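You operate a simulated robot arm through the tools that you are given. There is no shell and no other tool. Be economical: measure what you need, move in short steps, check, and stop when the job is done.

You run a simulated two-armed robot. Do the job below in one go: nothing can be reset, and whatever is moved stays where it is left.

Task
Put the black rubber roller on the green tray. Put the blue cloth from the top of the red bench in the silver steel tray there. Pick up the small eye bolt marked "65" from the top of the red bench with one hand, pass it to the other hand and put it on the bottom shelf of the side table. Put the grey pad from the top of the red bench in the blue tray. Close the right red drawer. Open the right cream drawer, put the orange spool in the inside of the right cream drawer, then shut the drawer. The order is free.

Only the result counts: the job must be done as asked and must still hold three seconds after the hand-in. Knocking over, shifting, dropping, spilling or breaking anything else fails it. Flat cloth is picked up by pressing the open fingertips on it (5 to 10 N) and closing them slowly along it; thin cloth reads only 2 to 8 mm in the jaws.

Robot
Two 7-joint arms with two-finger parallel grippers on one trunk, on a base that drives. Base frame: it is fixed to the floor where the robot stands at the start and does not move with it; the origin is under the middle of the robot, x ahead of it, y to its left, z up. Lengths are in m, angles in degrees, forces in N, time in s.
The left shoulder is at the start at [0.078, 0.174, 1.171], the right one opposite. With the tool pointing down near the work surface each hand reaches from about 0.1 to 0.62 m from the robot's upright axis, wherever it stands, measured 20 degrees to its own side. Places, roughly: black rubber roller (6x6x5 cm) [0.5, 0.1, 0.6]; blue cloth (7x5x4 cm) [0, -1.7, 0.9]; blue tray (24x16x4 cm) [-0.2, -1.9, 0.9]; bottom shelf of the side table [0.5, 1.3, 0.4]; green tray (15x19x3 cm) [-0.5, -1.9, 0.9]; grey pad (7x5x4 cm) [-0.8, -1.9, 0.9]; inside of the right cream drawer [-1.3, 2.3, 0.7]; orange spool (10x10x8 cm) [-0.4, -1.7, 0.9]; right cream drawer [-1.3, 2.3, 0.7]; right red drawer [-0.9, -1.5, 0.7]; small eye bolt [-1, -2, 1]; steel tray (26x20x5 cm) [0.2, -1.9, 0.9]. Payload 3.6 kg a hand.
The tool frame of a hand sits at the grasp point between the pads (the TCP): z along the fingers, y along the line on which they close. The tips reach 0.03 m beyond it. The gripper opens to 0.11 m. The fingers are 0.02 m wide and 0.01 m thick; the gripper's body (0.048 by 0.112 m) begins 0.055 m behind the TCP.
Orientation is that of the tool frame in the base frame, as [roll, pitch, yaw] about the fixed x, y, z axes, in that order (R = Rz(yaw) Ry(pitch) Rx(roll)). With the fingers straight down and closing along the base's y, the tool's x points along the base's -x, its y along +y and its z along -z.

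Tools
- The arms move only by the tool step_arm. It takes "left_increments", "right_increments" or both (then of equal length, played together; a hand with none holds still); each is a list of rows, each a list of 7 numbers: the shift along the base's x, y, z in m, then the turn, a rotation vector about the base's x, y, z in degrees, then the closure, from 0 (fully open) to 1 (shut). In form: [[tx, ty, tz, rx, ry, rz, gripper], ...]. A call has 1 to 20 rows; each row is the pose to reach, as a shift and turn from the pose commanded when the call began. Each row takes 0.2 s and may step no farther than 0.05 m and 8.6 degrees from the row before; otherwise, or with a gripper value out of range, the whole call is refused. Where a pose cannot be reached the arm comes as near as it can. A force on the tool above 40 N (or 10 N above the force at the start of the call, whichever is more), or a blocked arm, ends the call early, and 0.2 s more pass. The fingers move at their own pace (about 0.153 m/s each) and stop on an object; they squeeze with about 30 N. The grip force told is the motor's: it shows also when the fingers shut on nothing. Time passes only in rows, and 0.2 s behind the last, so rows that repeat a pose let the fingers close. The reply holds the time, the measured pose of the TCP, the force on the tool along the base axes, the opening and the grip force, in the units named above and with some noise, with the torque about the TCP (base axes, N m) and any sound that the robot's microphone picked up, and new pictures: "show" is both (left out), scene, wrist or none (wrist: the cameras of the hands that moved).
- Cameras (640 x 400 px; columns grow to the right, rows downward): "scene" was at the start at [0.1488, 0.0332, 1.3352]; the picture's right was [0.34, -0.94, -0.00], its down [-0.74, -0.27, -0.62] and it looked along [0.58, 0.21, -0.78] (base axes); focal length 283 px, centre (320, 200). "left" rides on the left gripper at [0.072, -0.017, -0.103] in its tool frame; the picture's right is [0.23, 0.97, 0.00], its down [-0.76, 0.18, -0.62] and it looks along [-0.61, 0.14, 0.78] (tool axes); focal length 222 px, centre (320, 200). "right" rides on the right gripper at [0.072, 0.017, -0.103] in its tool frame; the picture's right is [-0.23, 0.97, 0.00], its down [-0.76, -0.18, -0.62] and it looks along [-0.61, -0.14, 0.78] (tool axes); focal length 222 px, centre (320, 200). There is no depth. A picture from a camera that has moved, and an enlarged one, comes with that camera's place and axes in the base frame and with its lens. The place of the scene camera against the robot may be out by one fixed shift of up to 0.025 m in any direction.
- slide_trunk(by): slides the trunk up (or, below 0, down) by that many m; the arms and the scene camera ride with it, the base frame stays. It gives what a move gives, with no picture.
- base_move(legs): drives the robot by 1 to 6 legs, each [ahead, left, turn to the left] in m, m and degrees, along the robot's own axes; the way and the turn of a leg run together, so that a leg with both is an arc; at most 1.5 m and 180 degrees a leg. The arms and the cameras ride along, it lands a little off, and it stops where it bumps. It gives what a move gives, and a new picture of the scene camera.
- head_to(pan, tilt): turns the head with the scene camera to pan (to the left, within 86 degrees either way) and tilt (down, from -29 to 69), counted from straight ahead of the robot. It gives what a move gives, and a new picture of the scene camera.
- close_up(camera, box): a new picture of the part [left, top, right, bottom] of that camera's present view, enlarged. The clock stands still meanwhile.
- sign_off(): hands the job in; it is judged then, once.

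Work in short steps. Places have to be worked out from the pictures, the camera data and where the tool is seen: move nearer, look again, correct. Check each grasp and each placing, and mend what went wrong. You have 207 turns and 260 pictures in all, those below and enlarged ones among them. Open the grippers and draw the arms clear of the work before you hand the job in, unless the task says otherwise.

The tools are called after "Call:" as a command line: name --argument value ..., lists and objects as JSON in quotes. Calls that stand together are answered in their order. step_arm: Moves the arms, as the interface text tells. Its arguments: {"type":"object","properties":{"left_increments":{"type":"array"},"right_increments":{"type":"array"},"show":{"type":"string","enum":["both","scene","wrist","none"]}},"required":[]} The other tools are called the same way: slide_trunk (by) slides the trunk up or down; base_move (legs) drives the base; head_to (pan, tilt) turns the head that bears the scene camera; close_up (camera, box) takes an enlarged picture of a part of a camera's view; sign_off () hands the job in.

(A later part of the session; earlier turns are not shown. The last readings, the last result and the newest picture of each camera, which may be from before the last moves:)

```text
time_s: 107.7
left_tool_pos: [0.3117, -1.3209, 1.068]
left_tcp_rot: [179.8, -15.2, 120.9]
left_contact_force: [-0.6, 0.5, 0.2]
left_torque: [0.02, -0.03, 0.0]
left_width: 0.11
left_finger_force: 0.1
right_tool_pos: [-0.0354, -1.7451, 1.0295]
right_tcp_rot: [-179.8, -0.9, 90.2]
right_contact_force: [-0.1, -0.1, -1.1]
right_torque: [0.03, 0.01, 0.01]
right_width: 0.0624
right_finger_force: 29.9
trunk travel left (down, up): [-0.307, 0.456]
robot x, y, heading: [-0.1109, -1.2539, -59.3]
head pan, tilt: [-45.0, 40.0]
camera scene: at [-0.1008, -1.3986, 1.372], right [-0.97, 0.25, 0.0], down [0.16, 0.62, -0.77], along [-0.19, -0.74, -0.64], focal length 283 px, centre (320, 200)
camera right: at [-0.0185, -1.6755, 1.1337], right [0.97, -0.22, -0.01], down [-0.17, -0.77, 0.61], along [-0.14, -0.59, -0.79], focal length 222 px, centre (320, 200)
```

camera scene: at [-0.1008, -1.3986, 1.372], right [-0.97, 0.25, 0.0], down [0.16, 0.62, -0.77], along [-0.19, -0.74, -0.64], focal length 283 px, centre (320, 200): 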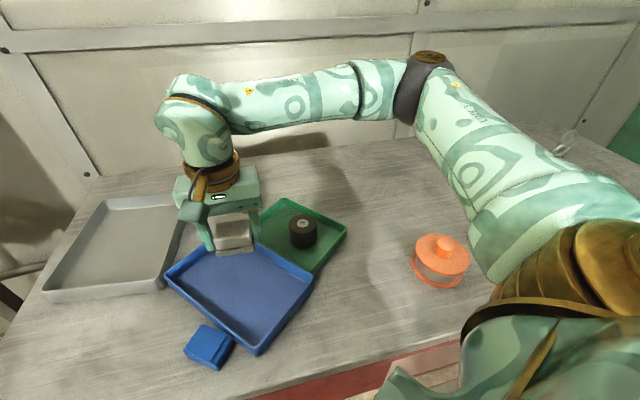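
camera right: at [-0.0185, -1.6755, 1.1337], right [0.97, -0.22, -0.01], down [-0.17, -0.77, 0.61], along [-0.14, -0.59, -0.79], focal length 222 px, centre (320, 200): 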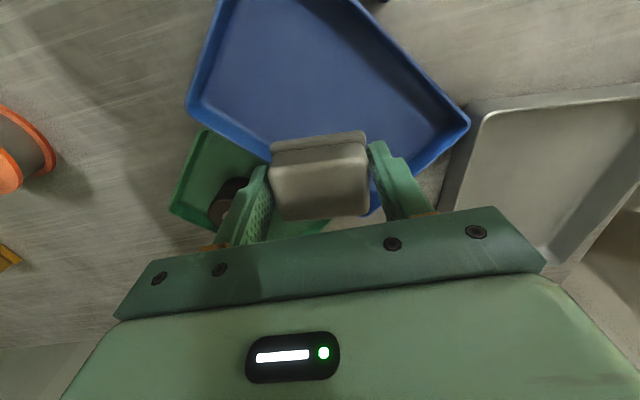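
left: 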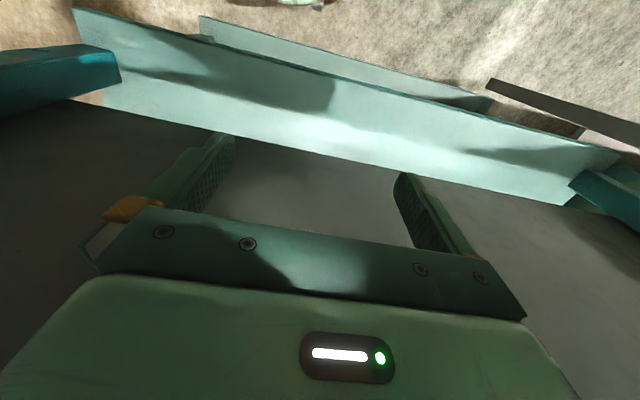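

Pad is over the blue tray's centre (-0.03, -1.744). Lower it.

Call:
step_arm --right_increments '[[0.005, 0, -0.03, 0, 0, 0, 0.8], [0.005, 0, -0.06, 0, 0, 0, 0.8], [0.005, 0, -0.085, 0, 0, 0, 0.8], [0.005, 0, -0.095, 0, 0, 0, 0.8]]' --show "both"

```text
time_s: 108.7
left_tool_pos: [0.3109, -1.3208, 1.0671]
left_tcp_rot: [179.8, -15.2, 120.9]
left_contact_force: [0.1, 0.4, 0.0]
left_torque: [-0.02, 0.02, -0.03]
left_width: 0.11
left_finger_force: 0.0
right_tool_pos: [-0.0299, -1.7462, 0.9341]
right_tcp_rot: [-179.8, -0.9, 90.3]
right_contact_force: [-0.2, -1.1, -0.6]
right_torque: [0.02, -0.01, -0.01]
right_width: 0.0622
right_finger_force: 30.0
trunk travel left (down, up): [-0.307, 0.456]
robot x, y, heading: [-0.1112, -1.2591, -59.4]
head pan, tilt: [-45.0, 40.0]
camera scene: at [-0.1002, -1.3983, 1.3721], right [-0.97, 0.25, 0.0], down [0.16, 0.62, -0.77], along [-0.19, -0.74, -0.64], focal length 283 px, centre (320, 200)
camera right: at [-0.0126, -1.6761, 1.0379], right [0.97, -0.22, -0.01], down [-0.17, -0.77, 0.61], along [-0.14, -0.59, -0.79], focal length 222 px, centre (320, 200)
```

scene: 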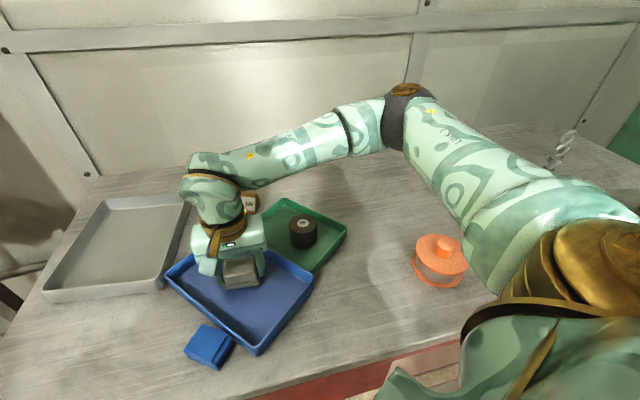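
right: 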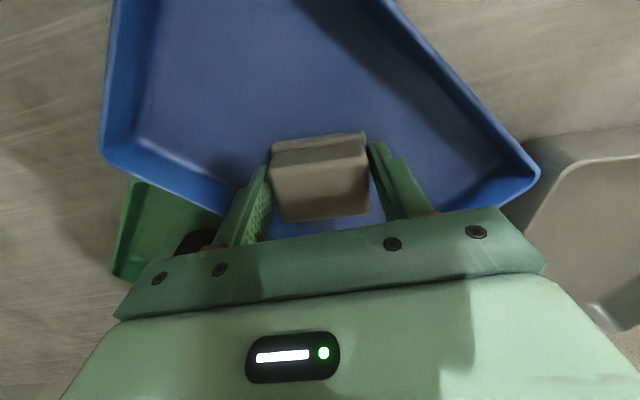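

Call:
step_arm --right_increments '[[0.0, 0, -0.005, 0, 0, 0, 0.8], [0, 0, -0.009, 0, 0, 0, 0.8], [0, 0, -0.011, 0, 0, 0, 0.8]]' --show "none"

```text
time_s: 109.5
left_tool_pos: [0.3111, -1.32, 1.0673]
left_tcp_rot: [179.7, -15.3, 120.9]
left_contact_force: [-0.1, -0.1, -0.1]
left_torque: [-0.03, 0.01, 0.0]
left_width: 0.1099
left_finger_force: 0.1
right_tool_pos: [-0.0304, -1.745, 0.9207]
right_tcp_rot: [-179.8, -0.9, 90.2]
right_contact_force: [-0.1, 0.3, 0.3]
right_torque: [-0.02, 0.03, -0.03]
right_width: 0.0625
right_finger_force: 30.2
trunk travel left (down, up): [-0.307, 0.456]
robot x, y, heading: [-0.1133, -1.2609, -59.2]
head pan, tilt: [-45.0, 40.0]
```

The pad is a hair above the tray floor; release gently and rise.

Call:
step_arm --right_increments '[[0, 0, -0.002, 0, 0, 0, 0.4], [0, 0, -0.002, 0, 0, 0, 0.25], [0, 0, 0.03, 0, 0, 0, 0.25], [0, 0, 0.07, 0, 0, 0, 0.25], [0, 0, 0.11, 0, 0, 0, 0.25], [-0.03, 0, 0.15, 0, 0, 0, 0.25]]' --show "both"

```text
time_s: 110.9
left_tool_pos: [0.3091, -1.3207, 1.0677]
left_tcp_rot: [179.7, -15.1, 120.9]
left_contact_force: [0.2, 0.7, -0.1]
left_torque: [0.0, 0.01, -0.03]
left_width: 0.1098
left_finger_force: 0.0
right_tool_pos: [-0.0646, -1.7453, 1.0724]
right_tcp_rot: [-179.8, -0.9, 90.2]
right_contact_force: [-0.3, 0.1, 0.7]
right_torque: [-0.02, -0.02, -0.03]
right_width: 0.0823
right_finger_force: 0.0
trunk travel left (down, up): [-0.307, 0.456]
robot x, y, heading: [-0.1098, -1.2614, -59.4]
head pan, tilt: [-45.0, 40.0]
camera scene: at [-0.102, -1.3976, 1.3722], right [-0.97, 0.25, 0.0], down [0.16, 0.62, -0.77], along [-0.19, -0.74, -0.64], focal length 283 px, centre (320, 200)
camera right: at [-0.0461, -1.675, 1.1759], right [0.97, -0.22, -0.01], down [-0.17, -0.77, 0.61], along [-0.14, -0.6, -0.79], focal length 222 px, centre (320, 200)
```

scene: 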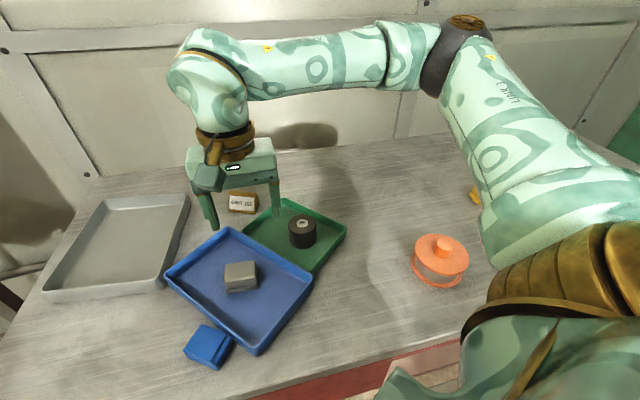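
right: 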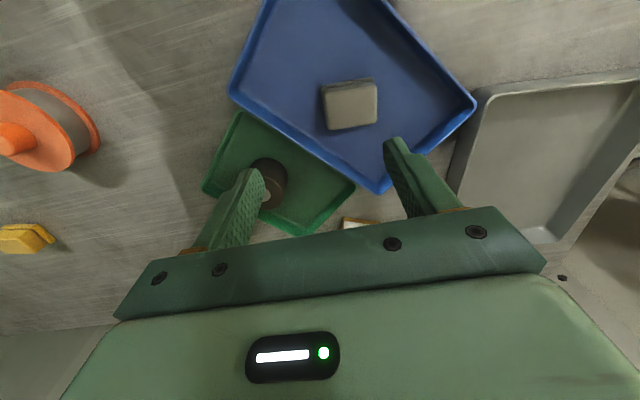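

Pad sits in the blue tray. Now restore the green tray (currently at about (-0.149,-1.84), turned ~42°): I'll grip its free long wall at its middle (-0.199,-1.884) and slide it back.

Call:
step_arm --right_increments '[[-0.022, -0.023, 0, 0, 0, 7, 0.25], [-0.044, -0.046, 0, 0, 0, 14, 0.35], [-0.067, -0.069, 0, 0, 0, 21, 0.5], [-0.089, -0.092, 0, 0, 0, 28, 0.5], [-0.111, -0.115, -0.01, 0, 0, 35, 0.5], [-0.134, -0.138, -0.03, 0, 0, 42, 0.5], [-0.134, -0.138, -0.06, 0, 0, 42, 0.5]]' --show "both"

```text
time_s: 112.5
left_tool_pos: [0.3116, -1.3221, 1.0672]
left_tcp_rot: [179.6, -15.4, 121.0]
left_contact_force: [0.9, 0.2, -0.9]
left_torque: [0.04, -0.02, 0.0]
left_width: 0.1099
left_finger_force: 0.1
right_tool_pos: [-0.1727, -1.8037, 1.045]
right_tcp_rot: [-179.5, -0.8, 129.5]
right_contact_force: [0.6, 0.4, 0.7]
right_torque: [-0.01, -0.01, 0.0]
right_width: 0.055
right_finger_force: 0.1
right hand out of reach, approached as far as the arm can: row 5, 6, 7
trunk travel left (down, up): [-0.307, 0.456]
robot x, y, heading: [-0.1103, -1.2598, -59.4]
head pan, tilt: [-45.0, 40.0]
camera scene: at [-0.1, -1.4001, 1.3718], right [-0.97, 0.25, 0.0], down [0.16, 0.62, -0.77], along [-0.19, -0.74, -0.64], focal length 283 px, centre (320, 200)
camera right: at [-0.203, -1.7401, 1.1492], right [0.9, 0.44, -0.01], down [0.35, -0.71, 0.61], along [0.26, -0.55, -0.79], focal length 222 px, centre (320, 200)
```

scene: 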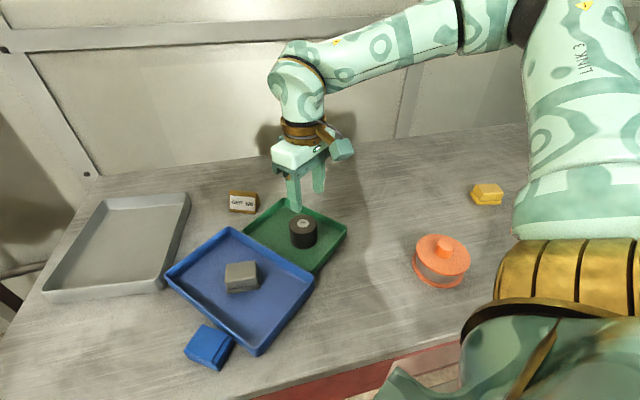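
right: 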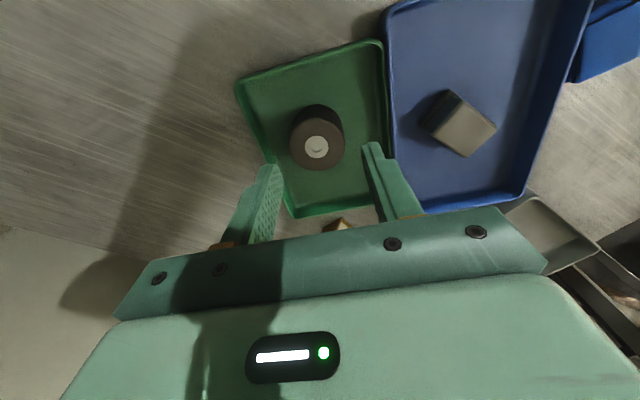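

That wrist angle isn't reachable from here. I move the base 0.28 m along the bench (-x) so the arm points along the needed direction, with trunk slightly lower; hand is at safe height (1.045).

Call:
base_move --legs '[[-0.121, -0.254, 0]]'

```text
time_s: 114.5
left_tool_pos: [0.0285, -1.3476, 1.0669]
left_tcp_rot: [179.8, -15.2, 120.8]
left_contact_force: [0.0, -0.8, -1.1]
left_torque: [-0.01, 0.02, 0.02]
left_width: 0.11
left_finger_force: 0.0
right_tool_pos: [-0.455, -1.8307, 1.0466]
right_tcp_rot: [-179.5, -0.7, 129.2]
right_contact_force: [-0.2, 0.0, -0.5]
right_torque: [-0.01, 0.01, 0.01]
right_width: 0.0551
right_finger_force: 0.0
trunk travel left (down, up): [-0.307, 0.456]
robot x, y, heading: [-0.396, -1.2857, -59.6]
head pan, tilt: [-45.0, 40.0]
camera scene: at [-0.3838, -1.4248, 1.3721], right [-0.97, 0.25, 0.0], down [0.16, 0.62, -0.77], along [-0.19, -0.74, -0.64], focal length 283 px, centre (320, 200)
```

scene: 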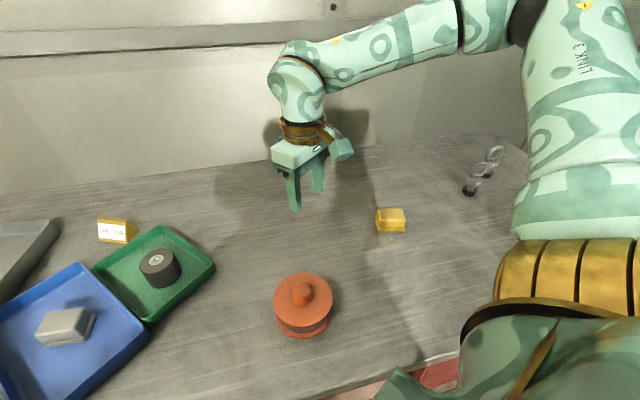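

Now move the hand in +x toward the green tray's free wall at height.

Call:
step_arm --right_increments '[[0.04, 0, 0, 0, 0, 0, 0.5], [0.08, 0, 0, 0, 0, 0, 0.5], [0.12, -0.01, 0, 0, 0, 0, 0.5], [0.16, -0.02, 0, 0, 0, 0, 0.5], [0.2, -0.03, -0.01, 0, 0, 0, 0.5], [0.23, -0.04, -0.03, 0, 0, 0, 0.5]]' --show "both"

```text
time_s: 115.9
left_tool_pos: [0.0285, -1.3465, 1.0669]
left_tcp_rot: [179.7, -15.3, 120.9]
left_contact_force: [-0.3, -0.1, 1.3]
left_torque: [0.06, 0.0, 0.0]
left_width: 0.1102
left_finger_force: 0.0
right_tool_pos: [-0.2401, -1.8648, 1.0254]
right_tcp_rot: [-179.6, -0.7, 129.3]
right_contact_force: [0.4, 0.7, 0.0]
right_torque: [-0.02, 0.02, 0.03]
right_width: 0.0551
right_finger_force: 0.1
right hand out of reach, approached as far as the arm can: row 6
trunk travel left (down, up): [-0.307, 0.456]
robot x, y, heading: [-0.3898, -1.2853, -59.6]
head pan, tilt: [-45.0, 40.0]
camera scene: at [-0.3832, -1.4246, 1.3721], right [-0.97, 0.25, 0.0], down [0.16, 0.62, -0.77], along [-0.19, -0.74, -0.64], focal length 283 px, centre (320, 200)
camera right: at [-0.2713, -1.7998, 1.13], right [0.9, 0.44, -0.01], down [0.35, -0.7, 0.61], along [0.26, -0.56, -0.79], focal length 222 px, centre (320, 200)
```

scene: 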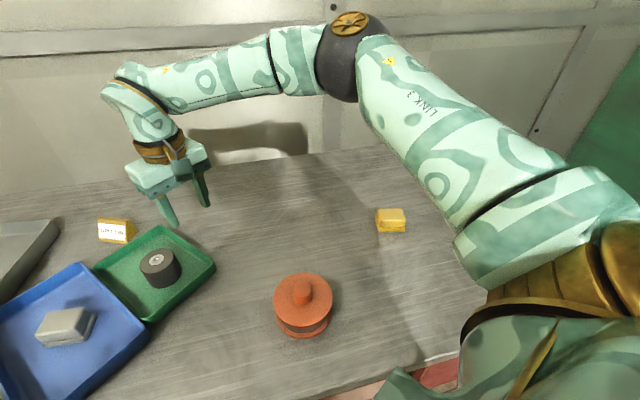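
right: 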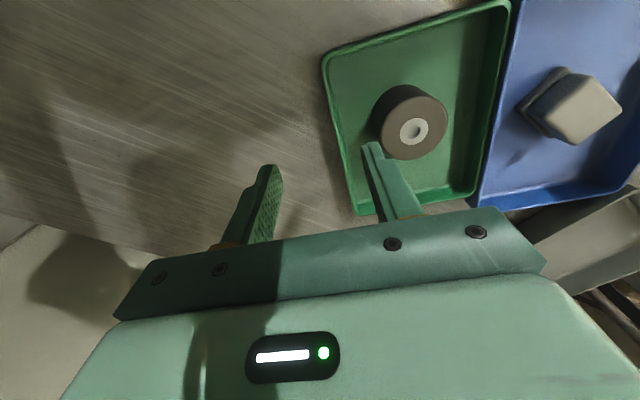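

The tray wall runs from (-0.262,-1.821) to (-0.134,-1.952). I straddle it near (-0.217,-1.867) with a slightly reduced yaw, checking at half height.

Call:
step_arm --right_increments '[[0.012, -0.001, -0.02, 0, 0, -7, 0.5], [0.023, -0.002, -0.04, 0, 0, -14, 0.5], [0.023, -0.002, -0.055, 0, 0, -14, 0.5]]' --show "wrist"

```text
time_s: 116.7
left_tool_pos: [0.0287, -1.3474, 1.0667]
left_tcp_rot: [179.8, -15.2, 121.0]
left_contact_force: [-0.3, 0.3, -0.2]
left_torque: [0.01, 0.0, 0.0]
left_width: 0.11
left_finger_force: 0.0
right_tool_pos: [-0.2174, -1.8674, 0.9714]
right_tcp_rot: [-179.4, -0.7, 115.3]
right_contact_force: [0.1, 0.1, 0.3]
right_torque: [0.03, -0.05, 0.01]
right_width: 0.0551
right_finger_force: 0.2
trunk travel left (down, up): [-0.307, 0.456]
robot x, y, heading: [-0.395, -1.2796, -59.8]
head pan, tilt: [-45.0, 40.0]
camera right: at [-0.2318, -1.7955, 1.0753], right [0.98, 0.21, -0.01], down [0.17, -0.77, 0.61], along [0.12, -0.6, -0.79], focal length 222 px, centre (320, 200)
```

right: 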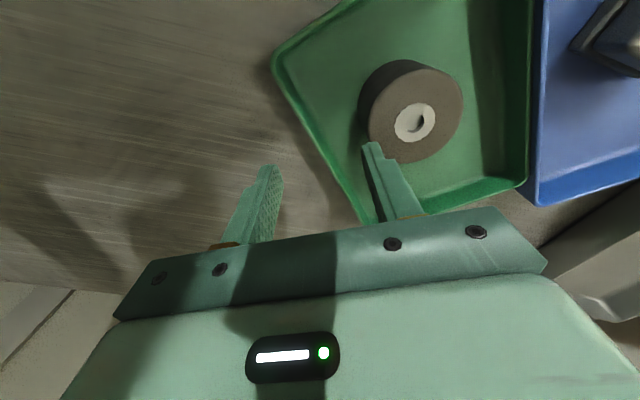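

Centred on the wall, but the inner finger is close to the roller; I shift 2 cm toward the near corner, narrow the fingers and go down.

Call:
step_arm --right_increments '[[-0.014, 0.014, 0, 0, 0, 0, 0.64], [-0.014, 0.014, -0.025, 0, 0, 0, 0.64], [-0.014, 0.014, -0.048, 0, 0, 0, 0.64]]' --show "both"

```text
time_s: 117.5
left_tool_pos: [0.0284, -1.3465, 1.0661]
left_tcp_rot: [179.8, -15.3, 120.9]
left_contact_force: [-0.5, 0.4, -0.1]
left_torque: [0.0, 0.0, 0.0]
left_width: 0.11
left_finger_force: 0.0
right_tool_pos: [-0.2322, -1.8534, 0.9222]
right_tcp_rot: [-179.4, -0.7, 115.3]
right_contact_force: [-0.5, -1.4, -0.1]
right_torque: [0.0, 0.02, 0.01]
right_width: 0.0395
right_finger_force: 0.1
trunk travel left (down, up): [-0.307, 0.456]
robot x, y, heading: [-0.3944, -1.2867, -59.6]
head pan, tilt: [-45.0, 40.0]
camera scene: at [-0.3826, -1.4249, 1.3721], right [-0.97, 0.25, 0.0], down [0.16, 0.62, -0.77], along [-0.19, -0.74, -0.64], focal length 283 px, centre (320, 200)
camera right: at [-0.2452, -1.7833, 1.0263], right [0.98, 0.21, -0.01], down [0.17, -0.77, 0.61], along [0.12, -0.6, -0.79], focal length 222 px, centre (320, 200)
```

scene: 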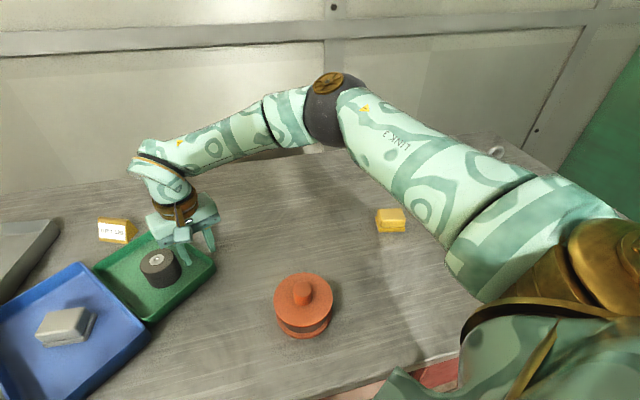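
right: 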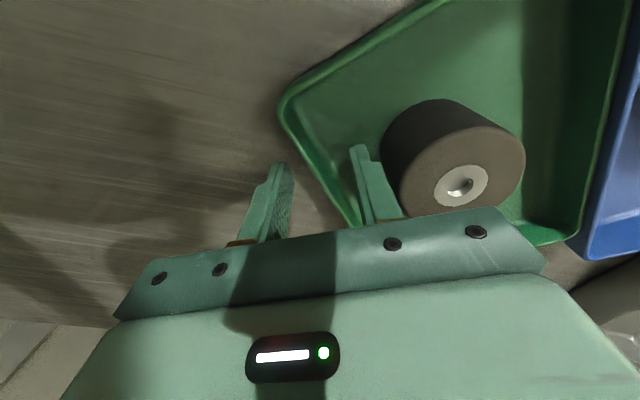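

Fingers straddle the wall. Close on it.

Call:
step_arm --right_increments '[[0, 0, 0, 0, 0, 0, 0.75], [0, 0, 0, 0, 0, 0, 0.85], [0, 0, 0, 0, 0, 0, 0.95], [0, 0, 0, 0, 0, 0, 1], [0, 0, 0, 0, 0, 0, 1]]' --show "wrist"

```text
time_s: 118.7
left_tool_pos: [0.0281, -1.3465, 1.0672]
left_tcp_rot: [179.8, -15.2, 120.9]
left_contact_force: [-0.1, -0.5, -0.5]
left_torque: [0.01, -0.04, 0.0]
left_width: 0.1099
left_finger_force: 0.1
right_tool_pos: [-0.2314, -1.8529, 0.9235]
right_tcp_rot: [-179.6, -0.8, 115.3]
right_contact_force: [8.7, 2.6, -3.3]
right_torque: [0.37, -0.79, 0.13]
right_width: 0.0057
right_finger_force: 28.8
trunk travel left (down, up): [-0.307, 0.456]
robot x, y, heading: [-0.3928, -1.2793, -59.5]
head pan, tilt: [-45.0, 40.0]
camera right: at [-0.245, -1.7827, 1.0265], right [0.98, 0.21, -0.01], down [0.17, -0.77, 0.61], along [0.12, -0.6, -0.79], focal length 222 px, centre (320, 200)
```

right: 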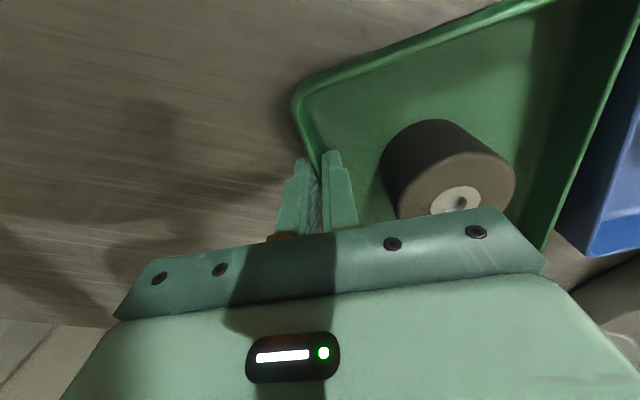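

The tray wall is gripped and aligned with the fingers. I drag it slowly back toward its original place (dx -0.31, turning -28°), first half.

Call:
step_arm --right_increments '[[-0.015, 0, 0, 0, 0, -3, 1], [-0.03, 0, 0, 0, 0, -6, 1], [-0.045, 0, 0, 0, 0, -9, 1], [-0.06, 0, 0, 0, 0, -12, 1], [-0.075, 0.001, 0, 0, 0, -15, 1], [-0.09, 0.001, 0, 0, 0, -18, 1], [-0.105, 0.001, 0, 0, 0, -21, 1], [-0.12, 0.001, 0, 0, 0, -24, 1], [-0.135, 0.002, 0, 0, 0, -27, 1], [-0.15, 0.002, 0, 0, 0, -27.8, 1]]' --show "both"

```text
time_s: 120.9
left_tool_pos: [0.0277, -1.3467, 1.0672]
left_tcp_rot: [179.7, -15.2, 120.9]
left_contact_force: [-0.3, 0.8, -0.2]
left_torque: [0.01, -0.02, 0.0]
left_width: 0.11
left_finger_force: 0.0
right_tool_pos: [-0.3806, -1.8523, 0.9227]
right_tcp_rot: [-179.5, -0.7, 87.5]
right_contact_force: [0.2, -0.6, -0.1]
right_torque: [0.07, -0.28, 0.06]
right_width: 0.0037
right_finger_force: 30.2
trunk travel left (down, up): [-0.307, 0.456]
robot x, y, heading: [-0.3937, -1.2834, -59.7]
head pan, tilt: [-45.0, 40.0]
camera scene: at [-0.3829, -1.425, 1.3721], right [-0.97, 0.25, 0.0], down [0.16, 0.62, -0.77], along [-0.19, -0.74, -0.64], focal length 283 px, centre (320, 200)
camera right: at [-0.3597, -1.7824, 1.0264], right [0.96, -0.27, -0.01], down [-0.21, -0.76, 0.61], along [-0.17, -0.59, -0.79], focal length 222 px, centre (320, 200)
```

scene: 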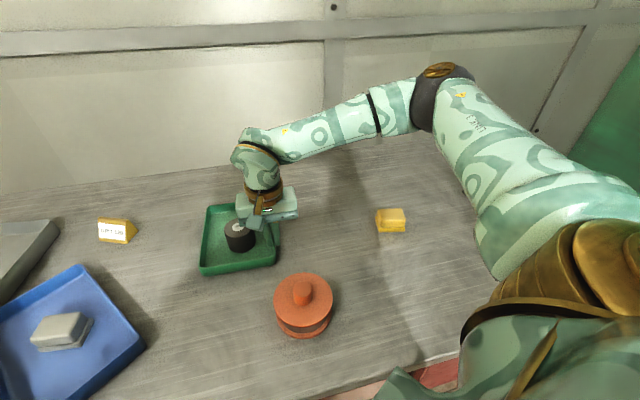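
right: 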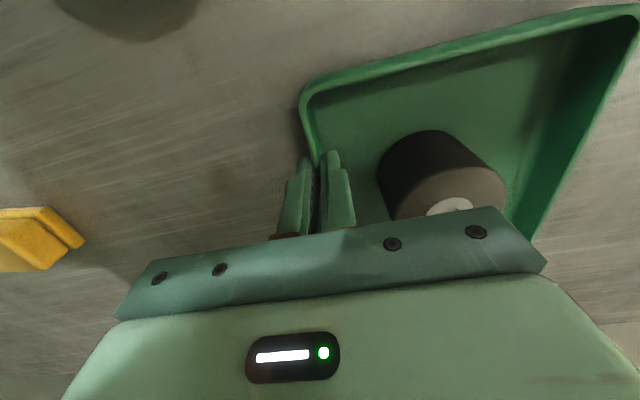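

Working well. Drag the rest of the way.

Call:
step_arm --right_increments '[[-0.016, 0, 0, 0, 0, 0, 1], [-0.032, 0, 0, 0, 0, 0, 1], [-0.048, 0, 0, 0, 0, 0, 1], [-0.064, 0.001, 0, 0, 0, 0, 1], [-0.08, 0.001, 0, 0, 0, 0, 1], [-0.096, 0.002, 0, 0, 0, 0, 1], [-0.112, 0.002, 0, 0, 0, 0, 1], [-0.128, 0.003, 0, 0, 0, 0, 1], [-0.144, 0.003, 0, 0, 0, 0, 1], [-0.16, 0.004, 0, 0, 0, 0, 1], [-0.161, 0.004, 0, 0, 0, 0, 1]]' --show "wrist"

```text
time_s: 123.3
left_tool_pos: [0.0284, -1.3472, 1.0674]
left_tcp_rot: [179.8, -15.2, 120.9]
left_contact_force: [-0.1, -0.1, 0.0]
left_torque: [-0.03, 0.02, 0.02]
left_width: 0.1103
left_finger_force: 0.0
right_tool_pos: [-0.5418, -1.8482, 0.9227]
right_tcp_rot: [-179.5, -0.7, 87.7]
right_contact_force: [1.6, 0.2, -0.1]
right_torque: [-0.27, -0.22, 0.16]
right_width: 0.0037
right_finger_force: 29.7
trunk travel left (down, up): [-0.307, 0.456]
robot x, y, heading: [-0.3917, -1.2848, -59.8]
head pan, tilt: [-45.0, 40.0]
camera right: at [-0.5209, -1.7782, 1.0266], right [0.96, -0.27, -0.01], down [-0.2, -0.76, 0.61], along [-0.17, -0.59, -0.79], focal length 222 px, centre (320, 200)
```

right: 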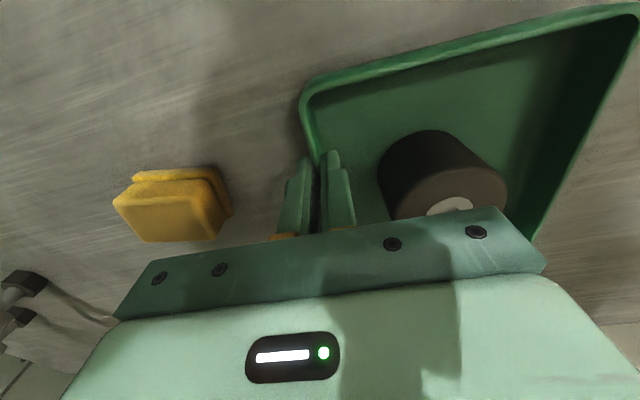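

Green tray is back. Open slightly and lift off.

Call:
step_arm --right_increments '[[0, 0, 0, 0, 0, 0, 0.75], [0, 0, 0, 0, 0, 0, 0.72], [0, 0, 0.03, 0, 0, 0, 0.72], [0, 0, 0.07, 0, 0, 0, 0.72], [0, 0, 0.11, 0, 0, 0, 0.72], [0, 0, 0.15, 0, 0, 0, 0.5], [0.04, 0, 0.16, 0, 0, 0, 0.5]]' --show "both"

```text
time_s: 124.9
left_tool_pos: [0.0301, -1.348, 1.0663]
left_tcp_rot: [179.8, -15.2, 120.9]
left_contact_force: [0.2, 0.7, 0.3]
left_torque: [0.02, 0.02, 0.02]
left_width: 0.11
left_finger_force: 0.0
right_tool_pos: [-0.5006, -1.8469, 1.0808]
right_tcp_rot: [-179.6, -0.7, 87.5]
right_contact_force: [0.7, -0.2, 0.7]
right_torque: [-0.01, 0.06, -0.01]
right_width: 0.0548
right_finger_force: 0.1
trunk travel left (down, up): [-0.307, 0.456]
robot x, y, heading: [-0.3913, -1.2829, -59.5]
head pan, tilt: [-45.0, 40.0]
camera scene: at [-0.3809, -1.4254, 1.3719], right [-0.97, 0.25, 0.0], down [0.16, 0.62, -0.77], along [-0.19, -0.74, -0.64], focal length 283 px, centre (320, 200)
camera right: at [-0.4794, -1.7772, 1.1849], right [0.96, -0.27, -0.01], down [-0.21, -0.76, 0.61], along [-0.18, -0.59, -0.79], focal length 222 px, centre (320, 200)
```

scene: 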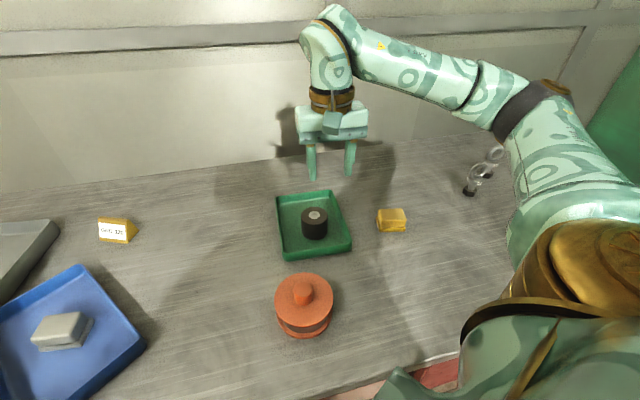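
right: 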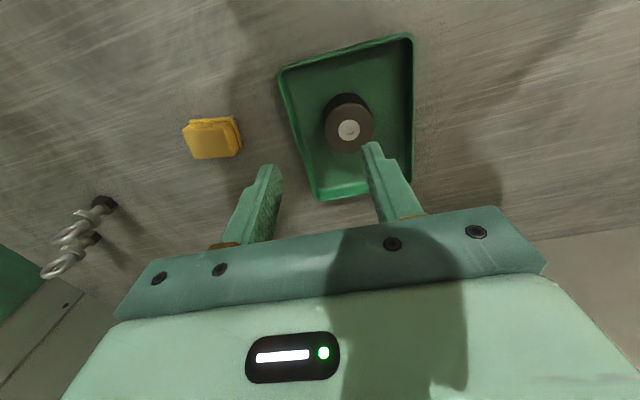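

Green tray matches its original corners within ~5 mm. Now the blue tray: shift base +0.11 m in x and view it.

Call:
base_move --legs '[[0.056, 0.095, 0]]'

Call:
step_arm --right_increments '[[0.045, 0.01, 0, 0, 0, 4, 0.5], [0.09, 0.02, 0, 0, 0, 8, 0.5], [0.13, 0.03, 0, 0, 0, 12, 0.5], [0.17, 0.04, 0, 0, 0, 16, 0.5], [0.21, 0.06, 0, 0, 0, 20, 0.5], [0.25, 0.075, -0.01, 0, 0, 24, 0.5]]' --show "both"

```text
time_s: 126.1
left_tool_pos: [0.1399, -1.3485, 1.0674]
left_tcp_rot: [179.8, -15.3, 120.7]
left_contact_force: [-0.1, -0.4, 0.1]
left_torque: [0.02, 0.01, -0.01]
left_width: 0.1099
left_finger_force: 0.2
right_tool_pos: [-0.3901, -1.8461, 1.0811]
right_tcp_rot: [-179.5, -0.7, 87.6]
right_contact_force: [1.1, 0.1, 0.4]
right_torque: [-0.02, 0.01, 0.01]
right_width: 0.0548
right_finger_force: 0.0
trunk travel left (down, up): [-0.307, 0.456]
robot x, y, heading: [-0.283, -1.2837, -59.5]
head pan, tilt: [-45.0, 40.0]
camera scene: at [-0.2709, -1.4255, 1.372], right [-0.97, 0.25, 0.0], down [0.16, 0.62, -0.77], along [-0.19, -0.74, -0.64], focal length 283 px, centre (320, 200)
```

scene: 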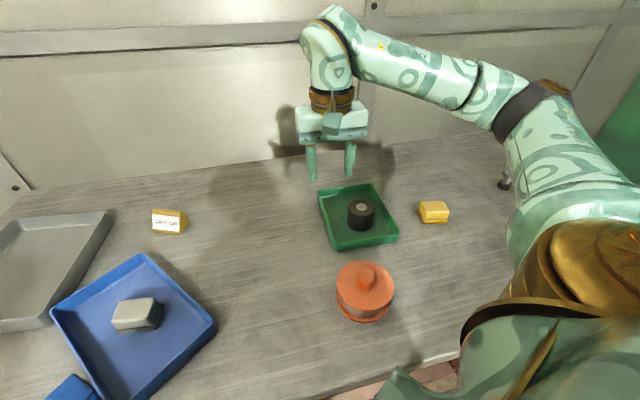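

```text
time_s: 127.5
left_tool_pos: [0.1396, -1.348, 1.0662]
left_tcp_rot: [179.8, -15.3, 120.8]
left_contact_force: [-0.2, -0.2, 0.9]
left_torque: [-0.01, -0.02, 0.02]
left_width: 0.1101
left_finger_force: 0.0
right_tool_pos: [-0.1393, -1.7702, 1.0706]
right_tcp_rot: [-179.5, -0.8, 111.5]
right_contact_force: [1.2, 0.1, 0.3]
right_torque: [-0.02, 0.03, 0.02]
right_width: 0.0546
right_finger_force: 0.0
trunk travel left (down, up): [-0.307, 0.456]
robot x, y, heading: [-0.2806, -1.2845, -59.6]
head pan, tilt: [-45.0, 40.0]
camera scene: at [-0.2707, -1.4253, 1.372], right [-0.97, 0.25, 0.0], down [0.16, 0.62, -0.77], along [-0.19, -0.74, -0.64], focal length 283 px, centre (320, 200)
camera right: at [-0.1478, -1.6987, 1.1744], right [0.99, 0.15, -0.01], down [0.12, -0.78, 0.61], along [0.08, -0.61, -0.79], focal length 222 px, centre (320, 200)
```

scene: 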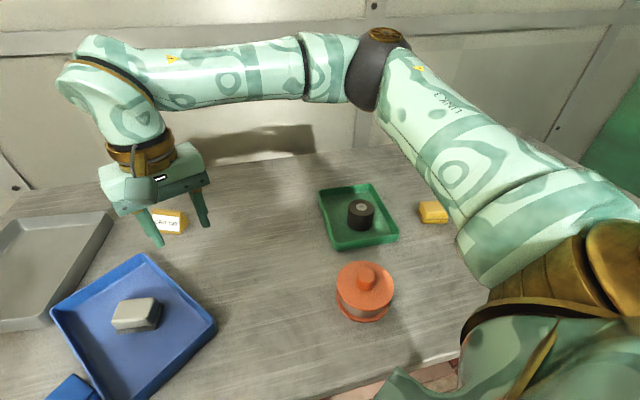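
right: 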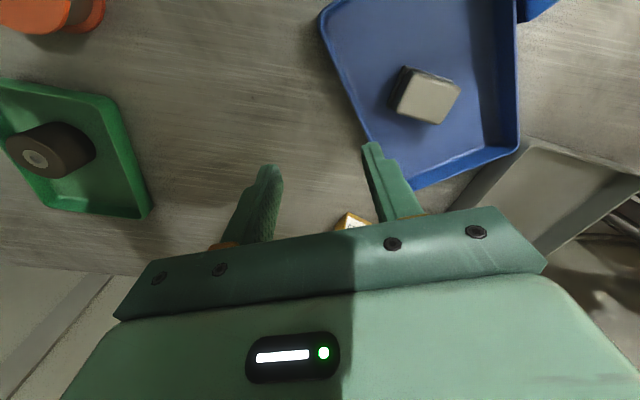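

Blue tray's free wall starts at (-0.150,-1.693) heading toward (-0.074,-1.798). I straddle it at (-0.115,-1.741).

Call:
step_arm --right_increments '[[0.012, 0.015, -0.03, 0, 0, 5, 0.6], [0.024, 0.029, -0.06, 0, 0, 10, 0.6], [0.024, 0.029, -0.09, 0, 0, 10, 0.6]]' --show "wrist"

```text
time_s: 128.3
left_tool_pos: [0.1391, -1.3489, 1.0661]
left_tcp_rot: [179.7, -15.2, 120.7]
left_contact_force: [0.0, 0.2, 0.0]
left_torque: [0.01, -0.01, 0.03]
left_width: 0.11
left_finger_force: 0.0
right_tool_pos: [-0.1199, -1.7401, 0.9806]
right_tcp_rot: [-179.6, -0.7, 121.6]
right_contact_force: [-0.1, -0.1, 0.1]
right_torque: [0.0, 0.03, 0.02]
right_width: 0.0442
right_finger_force: 0.0
trunk travel left (down, up): [-0.307, 0.456]
robot x, y, heading: [-0.2826, -1.2858, -59.4]
head pan, tilt: [-45.0, 40.0]
camera right: at [-0.1404, -1.6726, 1.0851], right [0.95, 0.32, -0.01], down [0.25, -0.75, 0.61], along [0.19, -0.59, -0.79], focal length 222 px, centre (320, 200)
```

right: 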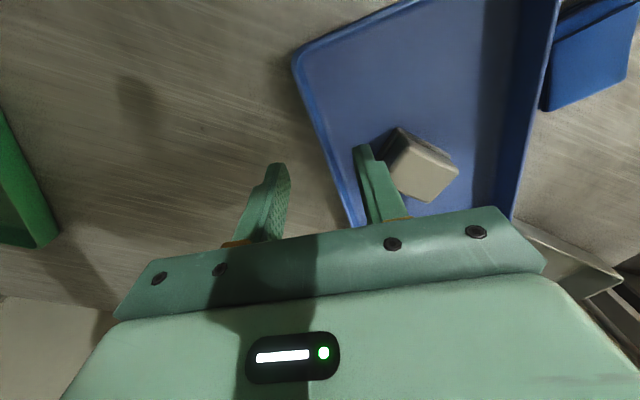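

Centred; go down and close.

Call:
step_arm --right_increments '[[0, 0, -0.03, 0, 0, 0, 0.62], [0, 0, -0.056, 0, 0, 0, 0.62], [0, 0, -0.056, 0, 0, 0, 0.75], [0, 0, -0.056, 0, 0, 0, 0.85], [0, 0, -0.056, 0, 0, 0, 0.95], [0, 0, -0.056, 0, 0, 0, 1], [0, 0, -0.056, 0, 0, 0, 1]]' --show "wrist"

```text
time_s: 129.9
left_tool_pos: [0.1385, -1.3484, 1.0669]
left_tcp_rot: [179.8, -15.2, 120.8]
left_contact_force: [0.9, -0.5, -0.3]
left_torque: [-0.01, 0.0, 0.01]
left_width: 0.1101
left_finger_force: 0.0
right_tool_pos: [-0.1183, -1.7426, 0.9252]
right_tcp_rot: [-179.5, -0.8, 121.4]
right_contact_force: [-0.2, -1.0, -0.5]
right_torque: [0.23, -0.23, -0.17]
right_width: 0.0038
right_finger_force: 30.1
trunk travel left (down, up): [-0.307, 0.456]
robot x, y, heading: [-0.2837, -1.2849, -59.5]
head pan, tilt: [-45.0, 40.0]
camera right: at [-0.1399, -1.6739, 1.0292], right [0.95, 0.31, -0.01], down [0.25, -0.75, 0.61], along [0.18, -0.59, -0.79], focal length 222 px, centre (320, 200)
```

right: 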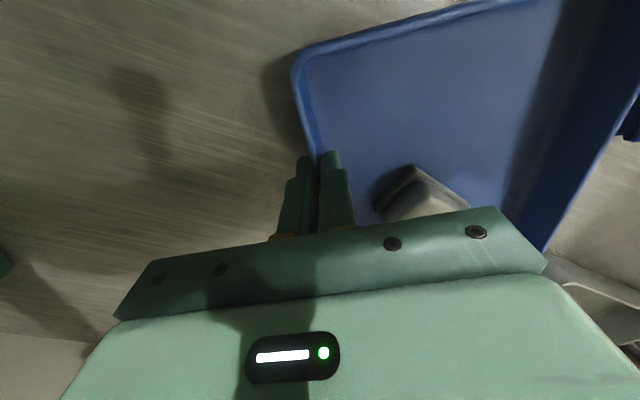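

Gripped. Drag it back by (-0.170, -0.042) with a -30° turn, slowly.

Call:
step_arm --right_increments '[[-0.014, -0.003, 0, 0, 0, -2.5, 1], [-0.028, -0.007, 0, 0, 0, -5, 1], [-0.042, -0.01, 0, 0, 0, -7.5, 1], [-0.056, -0.014, 0, 0, 0, -10, 1], [-0.07, -0.017, 0, 0, 0, -12.5, 1], [-0.084, -0.021, 0, 0, 0, -15, 1], [-0.098, -0.024, 0, 0, 0, -17.5, 1], [-0.112, -0.028, 0, 0, 0, -20, 1], [-0.126, -0.031, 0, 0, 0, -22.5, 1], [-0.14, -0.035, 0, 0, 0, -25, 1], [-0.155, -0.038, 0, 0, 0, -27.5, 1], [-0.17, -0.042, 0, 0, 0, -30, 1], [-0.17, -0.042, 0, 0, 0, -30, 1]]' --show "both"

```text
time_s: 132.7
left_tool_pos: [0.14, -1.346, 1.0681]
left_tcp_rot: [179.9, -15.2, 120.8]
left_contact_force: [0.5, 0.3, -0.5]
left_torque: [0.0, -0.05, -0.02]
left_width: 0.1099
left_finger_force: 0.0
right_tool_pos: [-0.287, -1.7854, 0.9247]
right_tcp_rot: [-179.5, -0.7, 91.3]
right_contact_force: [3.9, 0.9, 13.1]
right_torque: [0.63, -0.39, 0.08]
right_width: 0.0036
right_finger_force: 29.8
trunk travel left (down, up): [-0.307, 0.456]
robot x, y, heading: [-0.2802, -1.2885, -59.4]
head pan, tilt: [-45.0, 40.0]
camera scene: at [-0.2719, -1.4242, 1.3723], right [-0.97, 0.25, 0.0], down [0.16, 0.62, -0.77], along [-0.19, -0.74, -0.64], focal length 283 px, centre (320, 200)
camera right: at [-0.271, -1.7138, 1.029], right [0.98, -0.2, -0.01], down [-0.15, -0.77, 0.62], along [-0.13, -0.6, -0.79], focal length 222 px, centre (320, 200)
```

scene: 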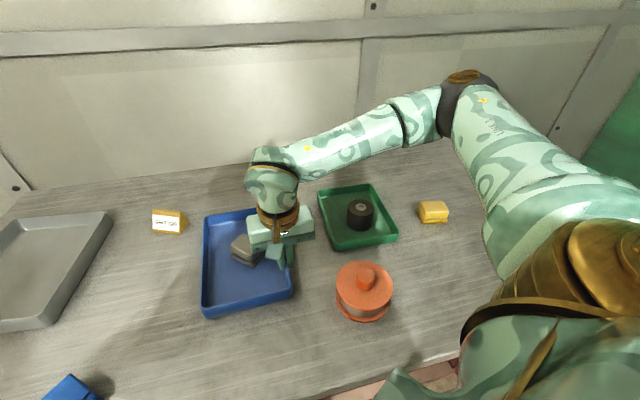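
right: 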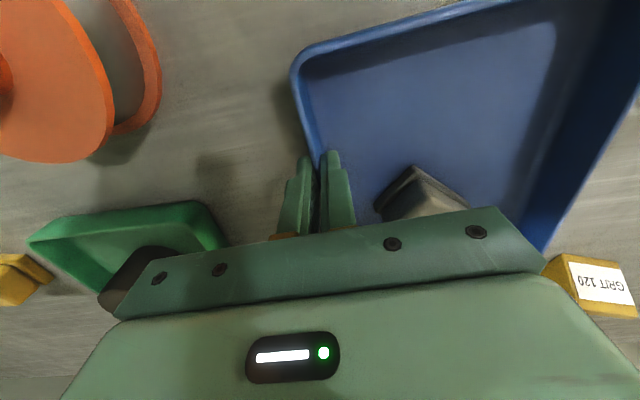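

Blue tray is back in place. Release gently and lift.

Call:
step_arm --right_increments '[[0, 0, 0, 0, 0, 0, 0.75], [0, 0, 0, 0, 0, 0, 0.7], [0, 0, 0.03, 0, 0, 0, 0.7], [0, 0, 0.07, 0, 0, 0, 0.7], [0, 0, 0.11, 0, 0, 0, 0.6], [0, 0, 0.15, 0, 0, 0, 0.5]]' --show "both"

```text
time_s: 134.1
left_tool_pos: [0.1388, -1.348, 1.0666]
left_tcp_rot: [179.8, -15.2, 120.9]
left_contact_force: [0.0, 0.4, -0.3]
left_torque: [0.04, 0.01, 0.0]
left_width: 0.1098
left_finger_force: 0.0
right_tool_pos: [-0.2884, -1.7834, 1.0744]
right_tcp_rot: [-179.5, -0.7, 91.5]
right_contact_force: [-0.2, 0.4, 0.3]
right_torque: [0.06, -0.05, -0.03]
right_width: 0.0549
right_finger_force: 0.0
trunk travel left (down, up): [-0.307, 0.456]
robot x, y, heading: [-0.2818, -1.2815, -59.8]
head pan, tilt: [-45.0, 40.0]
camera scene: at [-0.2722, -1.4249, 1.3721], right [-0.97, 0.25, 0.0], down [0.16, 0.62, -0.77], along [-0.19, -0.74, -0.64], focal length 283 px, centre (320, 200)
camera right: at [-0.272, -1.7132, 1.179], right [0.98, -0.2, -0.01], down [-0.15, -0.77, 0.61], along [-0.13, -0.6, -0.79], focal length 222 px, centre (320, 200)
```

scene: 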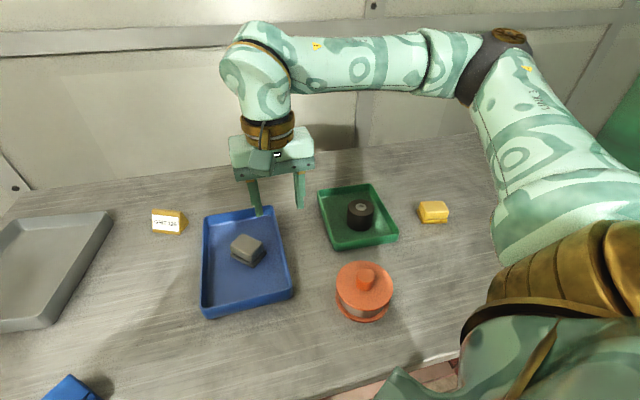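
right: 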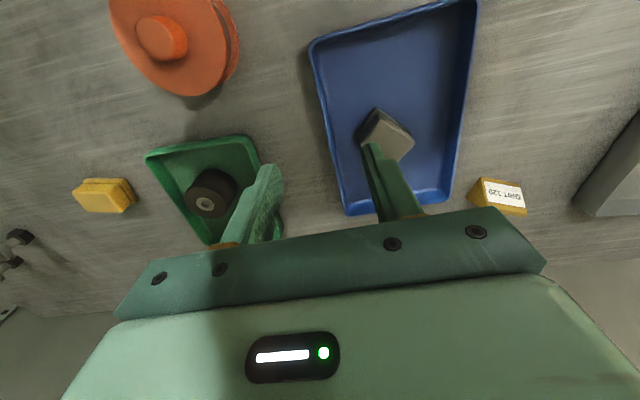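

Trays are restored (within about a centimetre of the sandpaper-block-relative layout). Next the blue cloth: shift the base +0.38 m in x, hands high.

Call:
base_move --legs '[[0.19, 0.328, 0]]'

```text
time_s: 136.5
left_tool_pos: [0.5193, -1.3415, 1.067]
left_tcp_rot: [179.7, -15.1, 121.0]
left_contact_force: [-0.7, 0.6, -1.3]
left_torque: [0.0, 0.0, 0.01]
left_width: 0.1101
left_finger_force: 0.0
right_tool_pos: [0.0912, -1.7795, 1.0736]
right_tcp_rot: [-179.5, -0.7, 91.5]
right_contact_force: [0.1, -0.2, -0.4]
right_torque: [0.03, 0.04, -0.02]
right_width: 0.0547
right_finger_force: 0.1
trunk travel left (down, up): [-0.307, 0.456]
robot x, y, heading: [0.0969, -1.2768, -59.4]
head pan, tilt: [-45.0, 40.0]
camera scene: at [0.1081, -1.4199, 1.3721], right [-0.97, 0.25, 0.0], down [0.16, 0.62, -0.77], along [-0.19, -0.74, -0.64], focal length 283 px, centre (320, 200)
```

scene: 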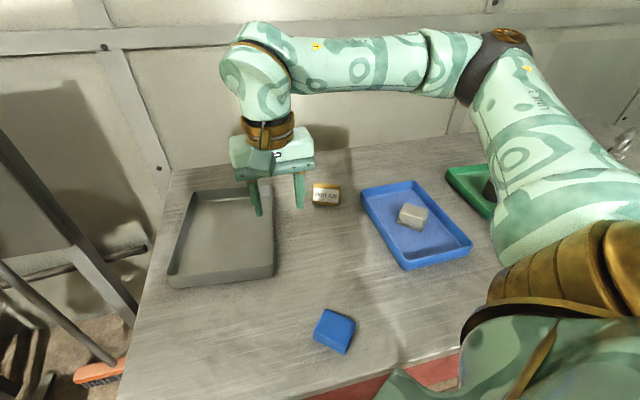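

Cloth is near (0.03, -1.63). I move the hand near it for a wrist view.

Call:
step_arm --right_increments '[[-0.02, 0.04, 0, 0, 0, 0, 0.3], [-0.04, 0.08, 0, 0, 0, 0, 0.1], [-0.055, 0.11, 0, 0, 0, 0, 0]]' --show "wrist"

```text
time_s: 137.3
left_tool_pos: [0.5179, -1.3413, 1.0679]
left_tcp_rot: [179.8, -15.2, 120.9]
left_contact_force: [0.0, 0.6, -0.7]
left_torque: [-0.03, -0.02, -0.01]
left_width: 0.1099
left_finger_force: 0.1
right_tool_pos: [0.0373, -1.6683, 1.0746]
right_tcp_rot: [-179.5, -0.7, 91.5]
right_contact_force: [0.4, 0.3, 0.1]
right_torque: [0.03, -0.02, -0.03]
right_width: 0.11
right_finger_force: 0.1
trunk travel left (down, up): [-0.307, 0.456]
robot x, y, heading: [0.0968, -1.2793, -59.3]
head pan, tilt: [-45.0, 40.0]
camera right: at [0.0535, -1.5976, 1.1782], right [0.98, -0.2, -0.01], down [-0.15, -0.77, 0.62], along [-0.13, -0.6, -0.79], focal length 222 px, centre (320, 200)
```

right: 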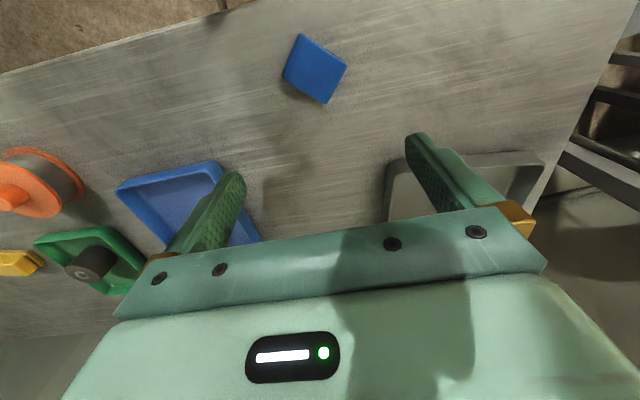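

Cloth centre (0.038,-1.63), long axis at -45°. I rotate to close across its short side (yaw 135) above it.

Call:
step_arm --right_increments '[[0, 0.006, 0, 0, 0, 7.3, 0], [0, 0.012, 0, 0, 0, 14.6, 0], [0, 0.018, 0, 0, 0, 21.9, 0], [0, 0.024, -0.01, 0, 0, 29.2, 0], [0, 0.031, -0.02, 0, 0, 36.5, 0], [0, 0.037, -0.04, 0, 0, 43.5, 0], [0, 0.037, -0.06, 0, 0, 43.5, 0]]' --show "both"

```text
time_s: 138.9
left_tool_pos: [0.5181, -1.3431, 1.0672]
left_tcp_rot: [179.8, -15.2, 120.9]
left_contact_force: [0.4, -0.7, 0.9]
left_torque: [0.0, 0.0, 0.0]
left_width: 0.1099
left_finger_force: 0.0
right_tool_pos: [0.0572, -1.6638, 1.0183]
right_tcp_rot: [-179.7, -0.8, 135.1]
right_contact_force: [-0.1, -0.4, 0.3]
right_torque: [0.02, 0.01, 0.01]
right_width: 0.1099
right_finger_force: 0.0
right hand out of reach, approached as far as the arm can: row 2, 3, 4, 5, 6, 7
trunk travel left (down, up): [-0.307, 0.456]
robot x, y, heading: [0.0945, -1.2754, -59.4]
head pan, tilt: [-45.0, 40.0]
camera scene: at [0.1071, -1.42, 1.372], right [-0.97, 0.25, 0.0], down [0.16, 0.62, -0.77], along [-0.19, -0.74, -0.64], focal length 283 px, centre (320, 200)
camera right: at [0.0207, -1.6014, 1.1218], right [0.85, 0.53, -0.01], down [0.42, -0.67, 0.61], along [0.32, -0.53, -0.79], focal length 222 px, centre (320, 200)
```

scene: 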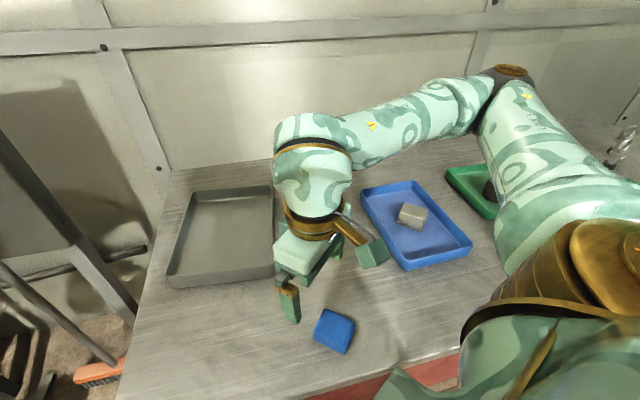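
right: 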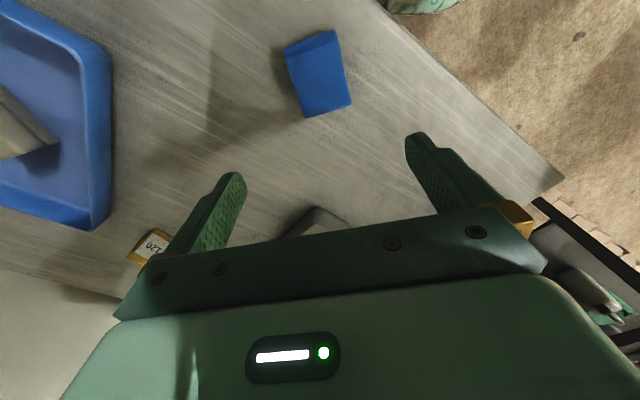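

The fingers are aligned; the hand is just 4 cm off along the robot's forward axis, so I back the base by 4 cm.

Call:
base_move --legs '[[-0.041, 0, 0]]'

Call:
close_up --camera "right" --box '[160, 0, 480, 200]'

```text
time_s: 139.7
left_tool_pos: [0.4959, -1.3053, 1.0681]
left_tcp_rot: [179.8, -15.1, 120.8]
left_contact_force: [-0.1, 0.3, 0.0]
left_torque: [-0.03, -0.01, 0.02]
left_width: 0.11
left_finger_force: 0.0
right_tool_pos: [0.035, -1.6253, 1.0192]
right_tcp_rot: [-179.4, -0.8, 135.0]
right_contact_force: [-0.6, -0.1, 0.7]
right_torque: [-0.06, -0.02, -0.02]
right_width: 0.1097
right_finger_force: 0.0
trunk travel left (down, up): [-0.307, 0.456]
robot x, y, heading: [0.0764, -1.2453, -59.6]
head pan, tilt: [-45.0, 40.0]
camera scene: at [0.0847, -1.3821, 1.3724], right [-0.97, 0.25, 0.0], down [0.16, 0.62, -0.77], along [-0.19, -0.74, -0.64], focal length 283 px, centre (320, 200)
```

scene: 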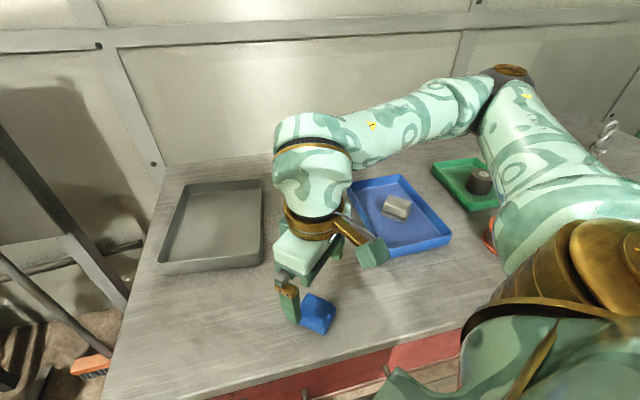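

```text
2.00 times, centred on (320, 100) of right
camera zoom: at [-0.0016, -1.5637, 1.1226], right [0.85, 0.53, -0.01], down [0.42, -0.67, 0.62], along [0.32, -0.53, -0.79], focal length 444 px, centre (320, 400)
```

zoom: 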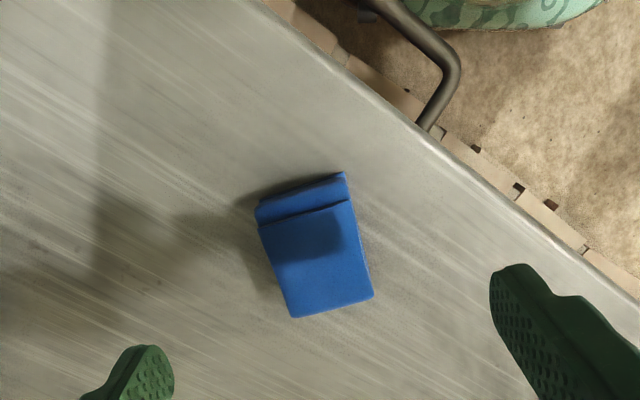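

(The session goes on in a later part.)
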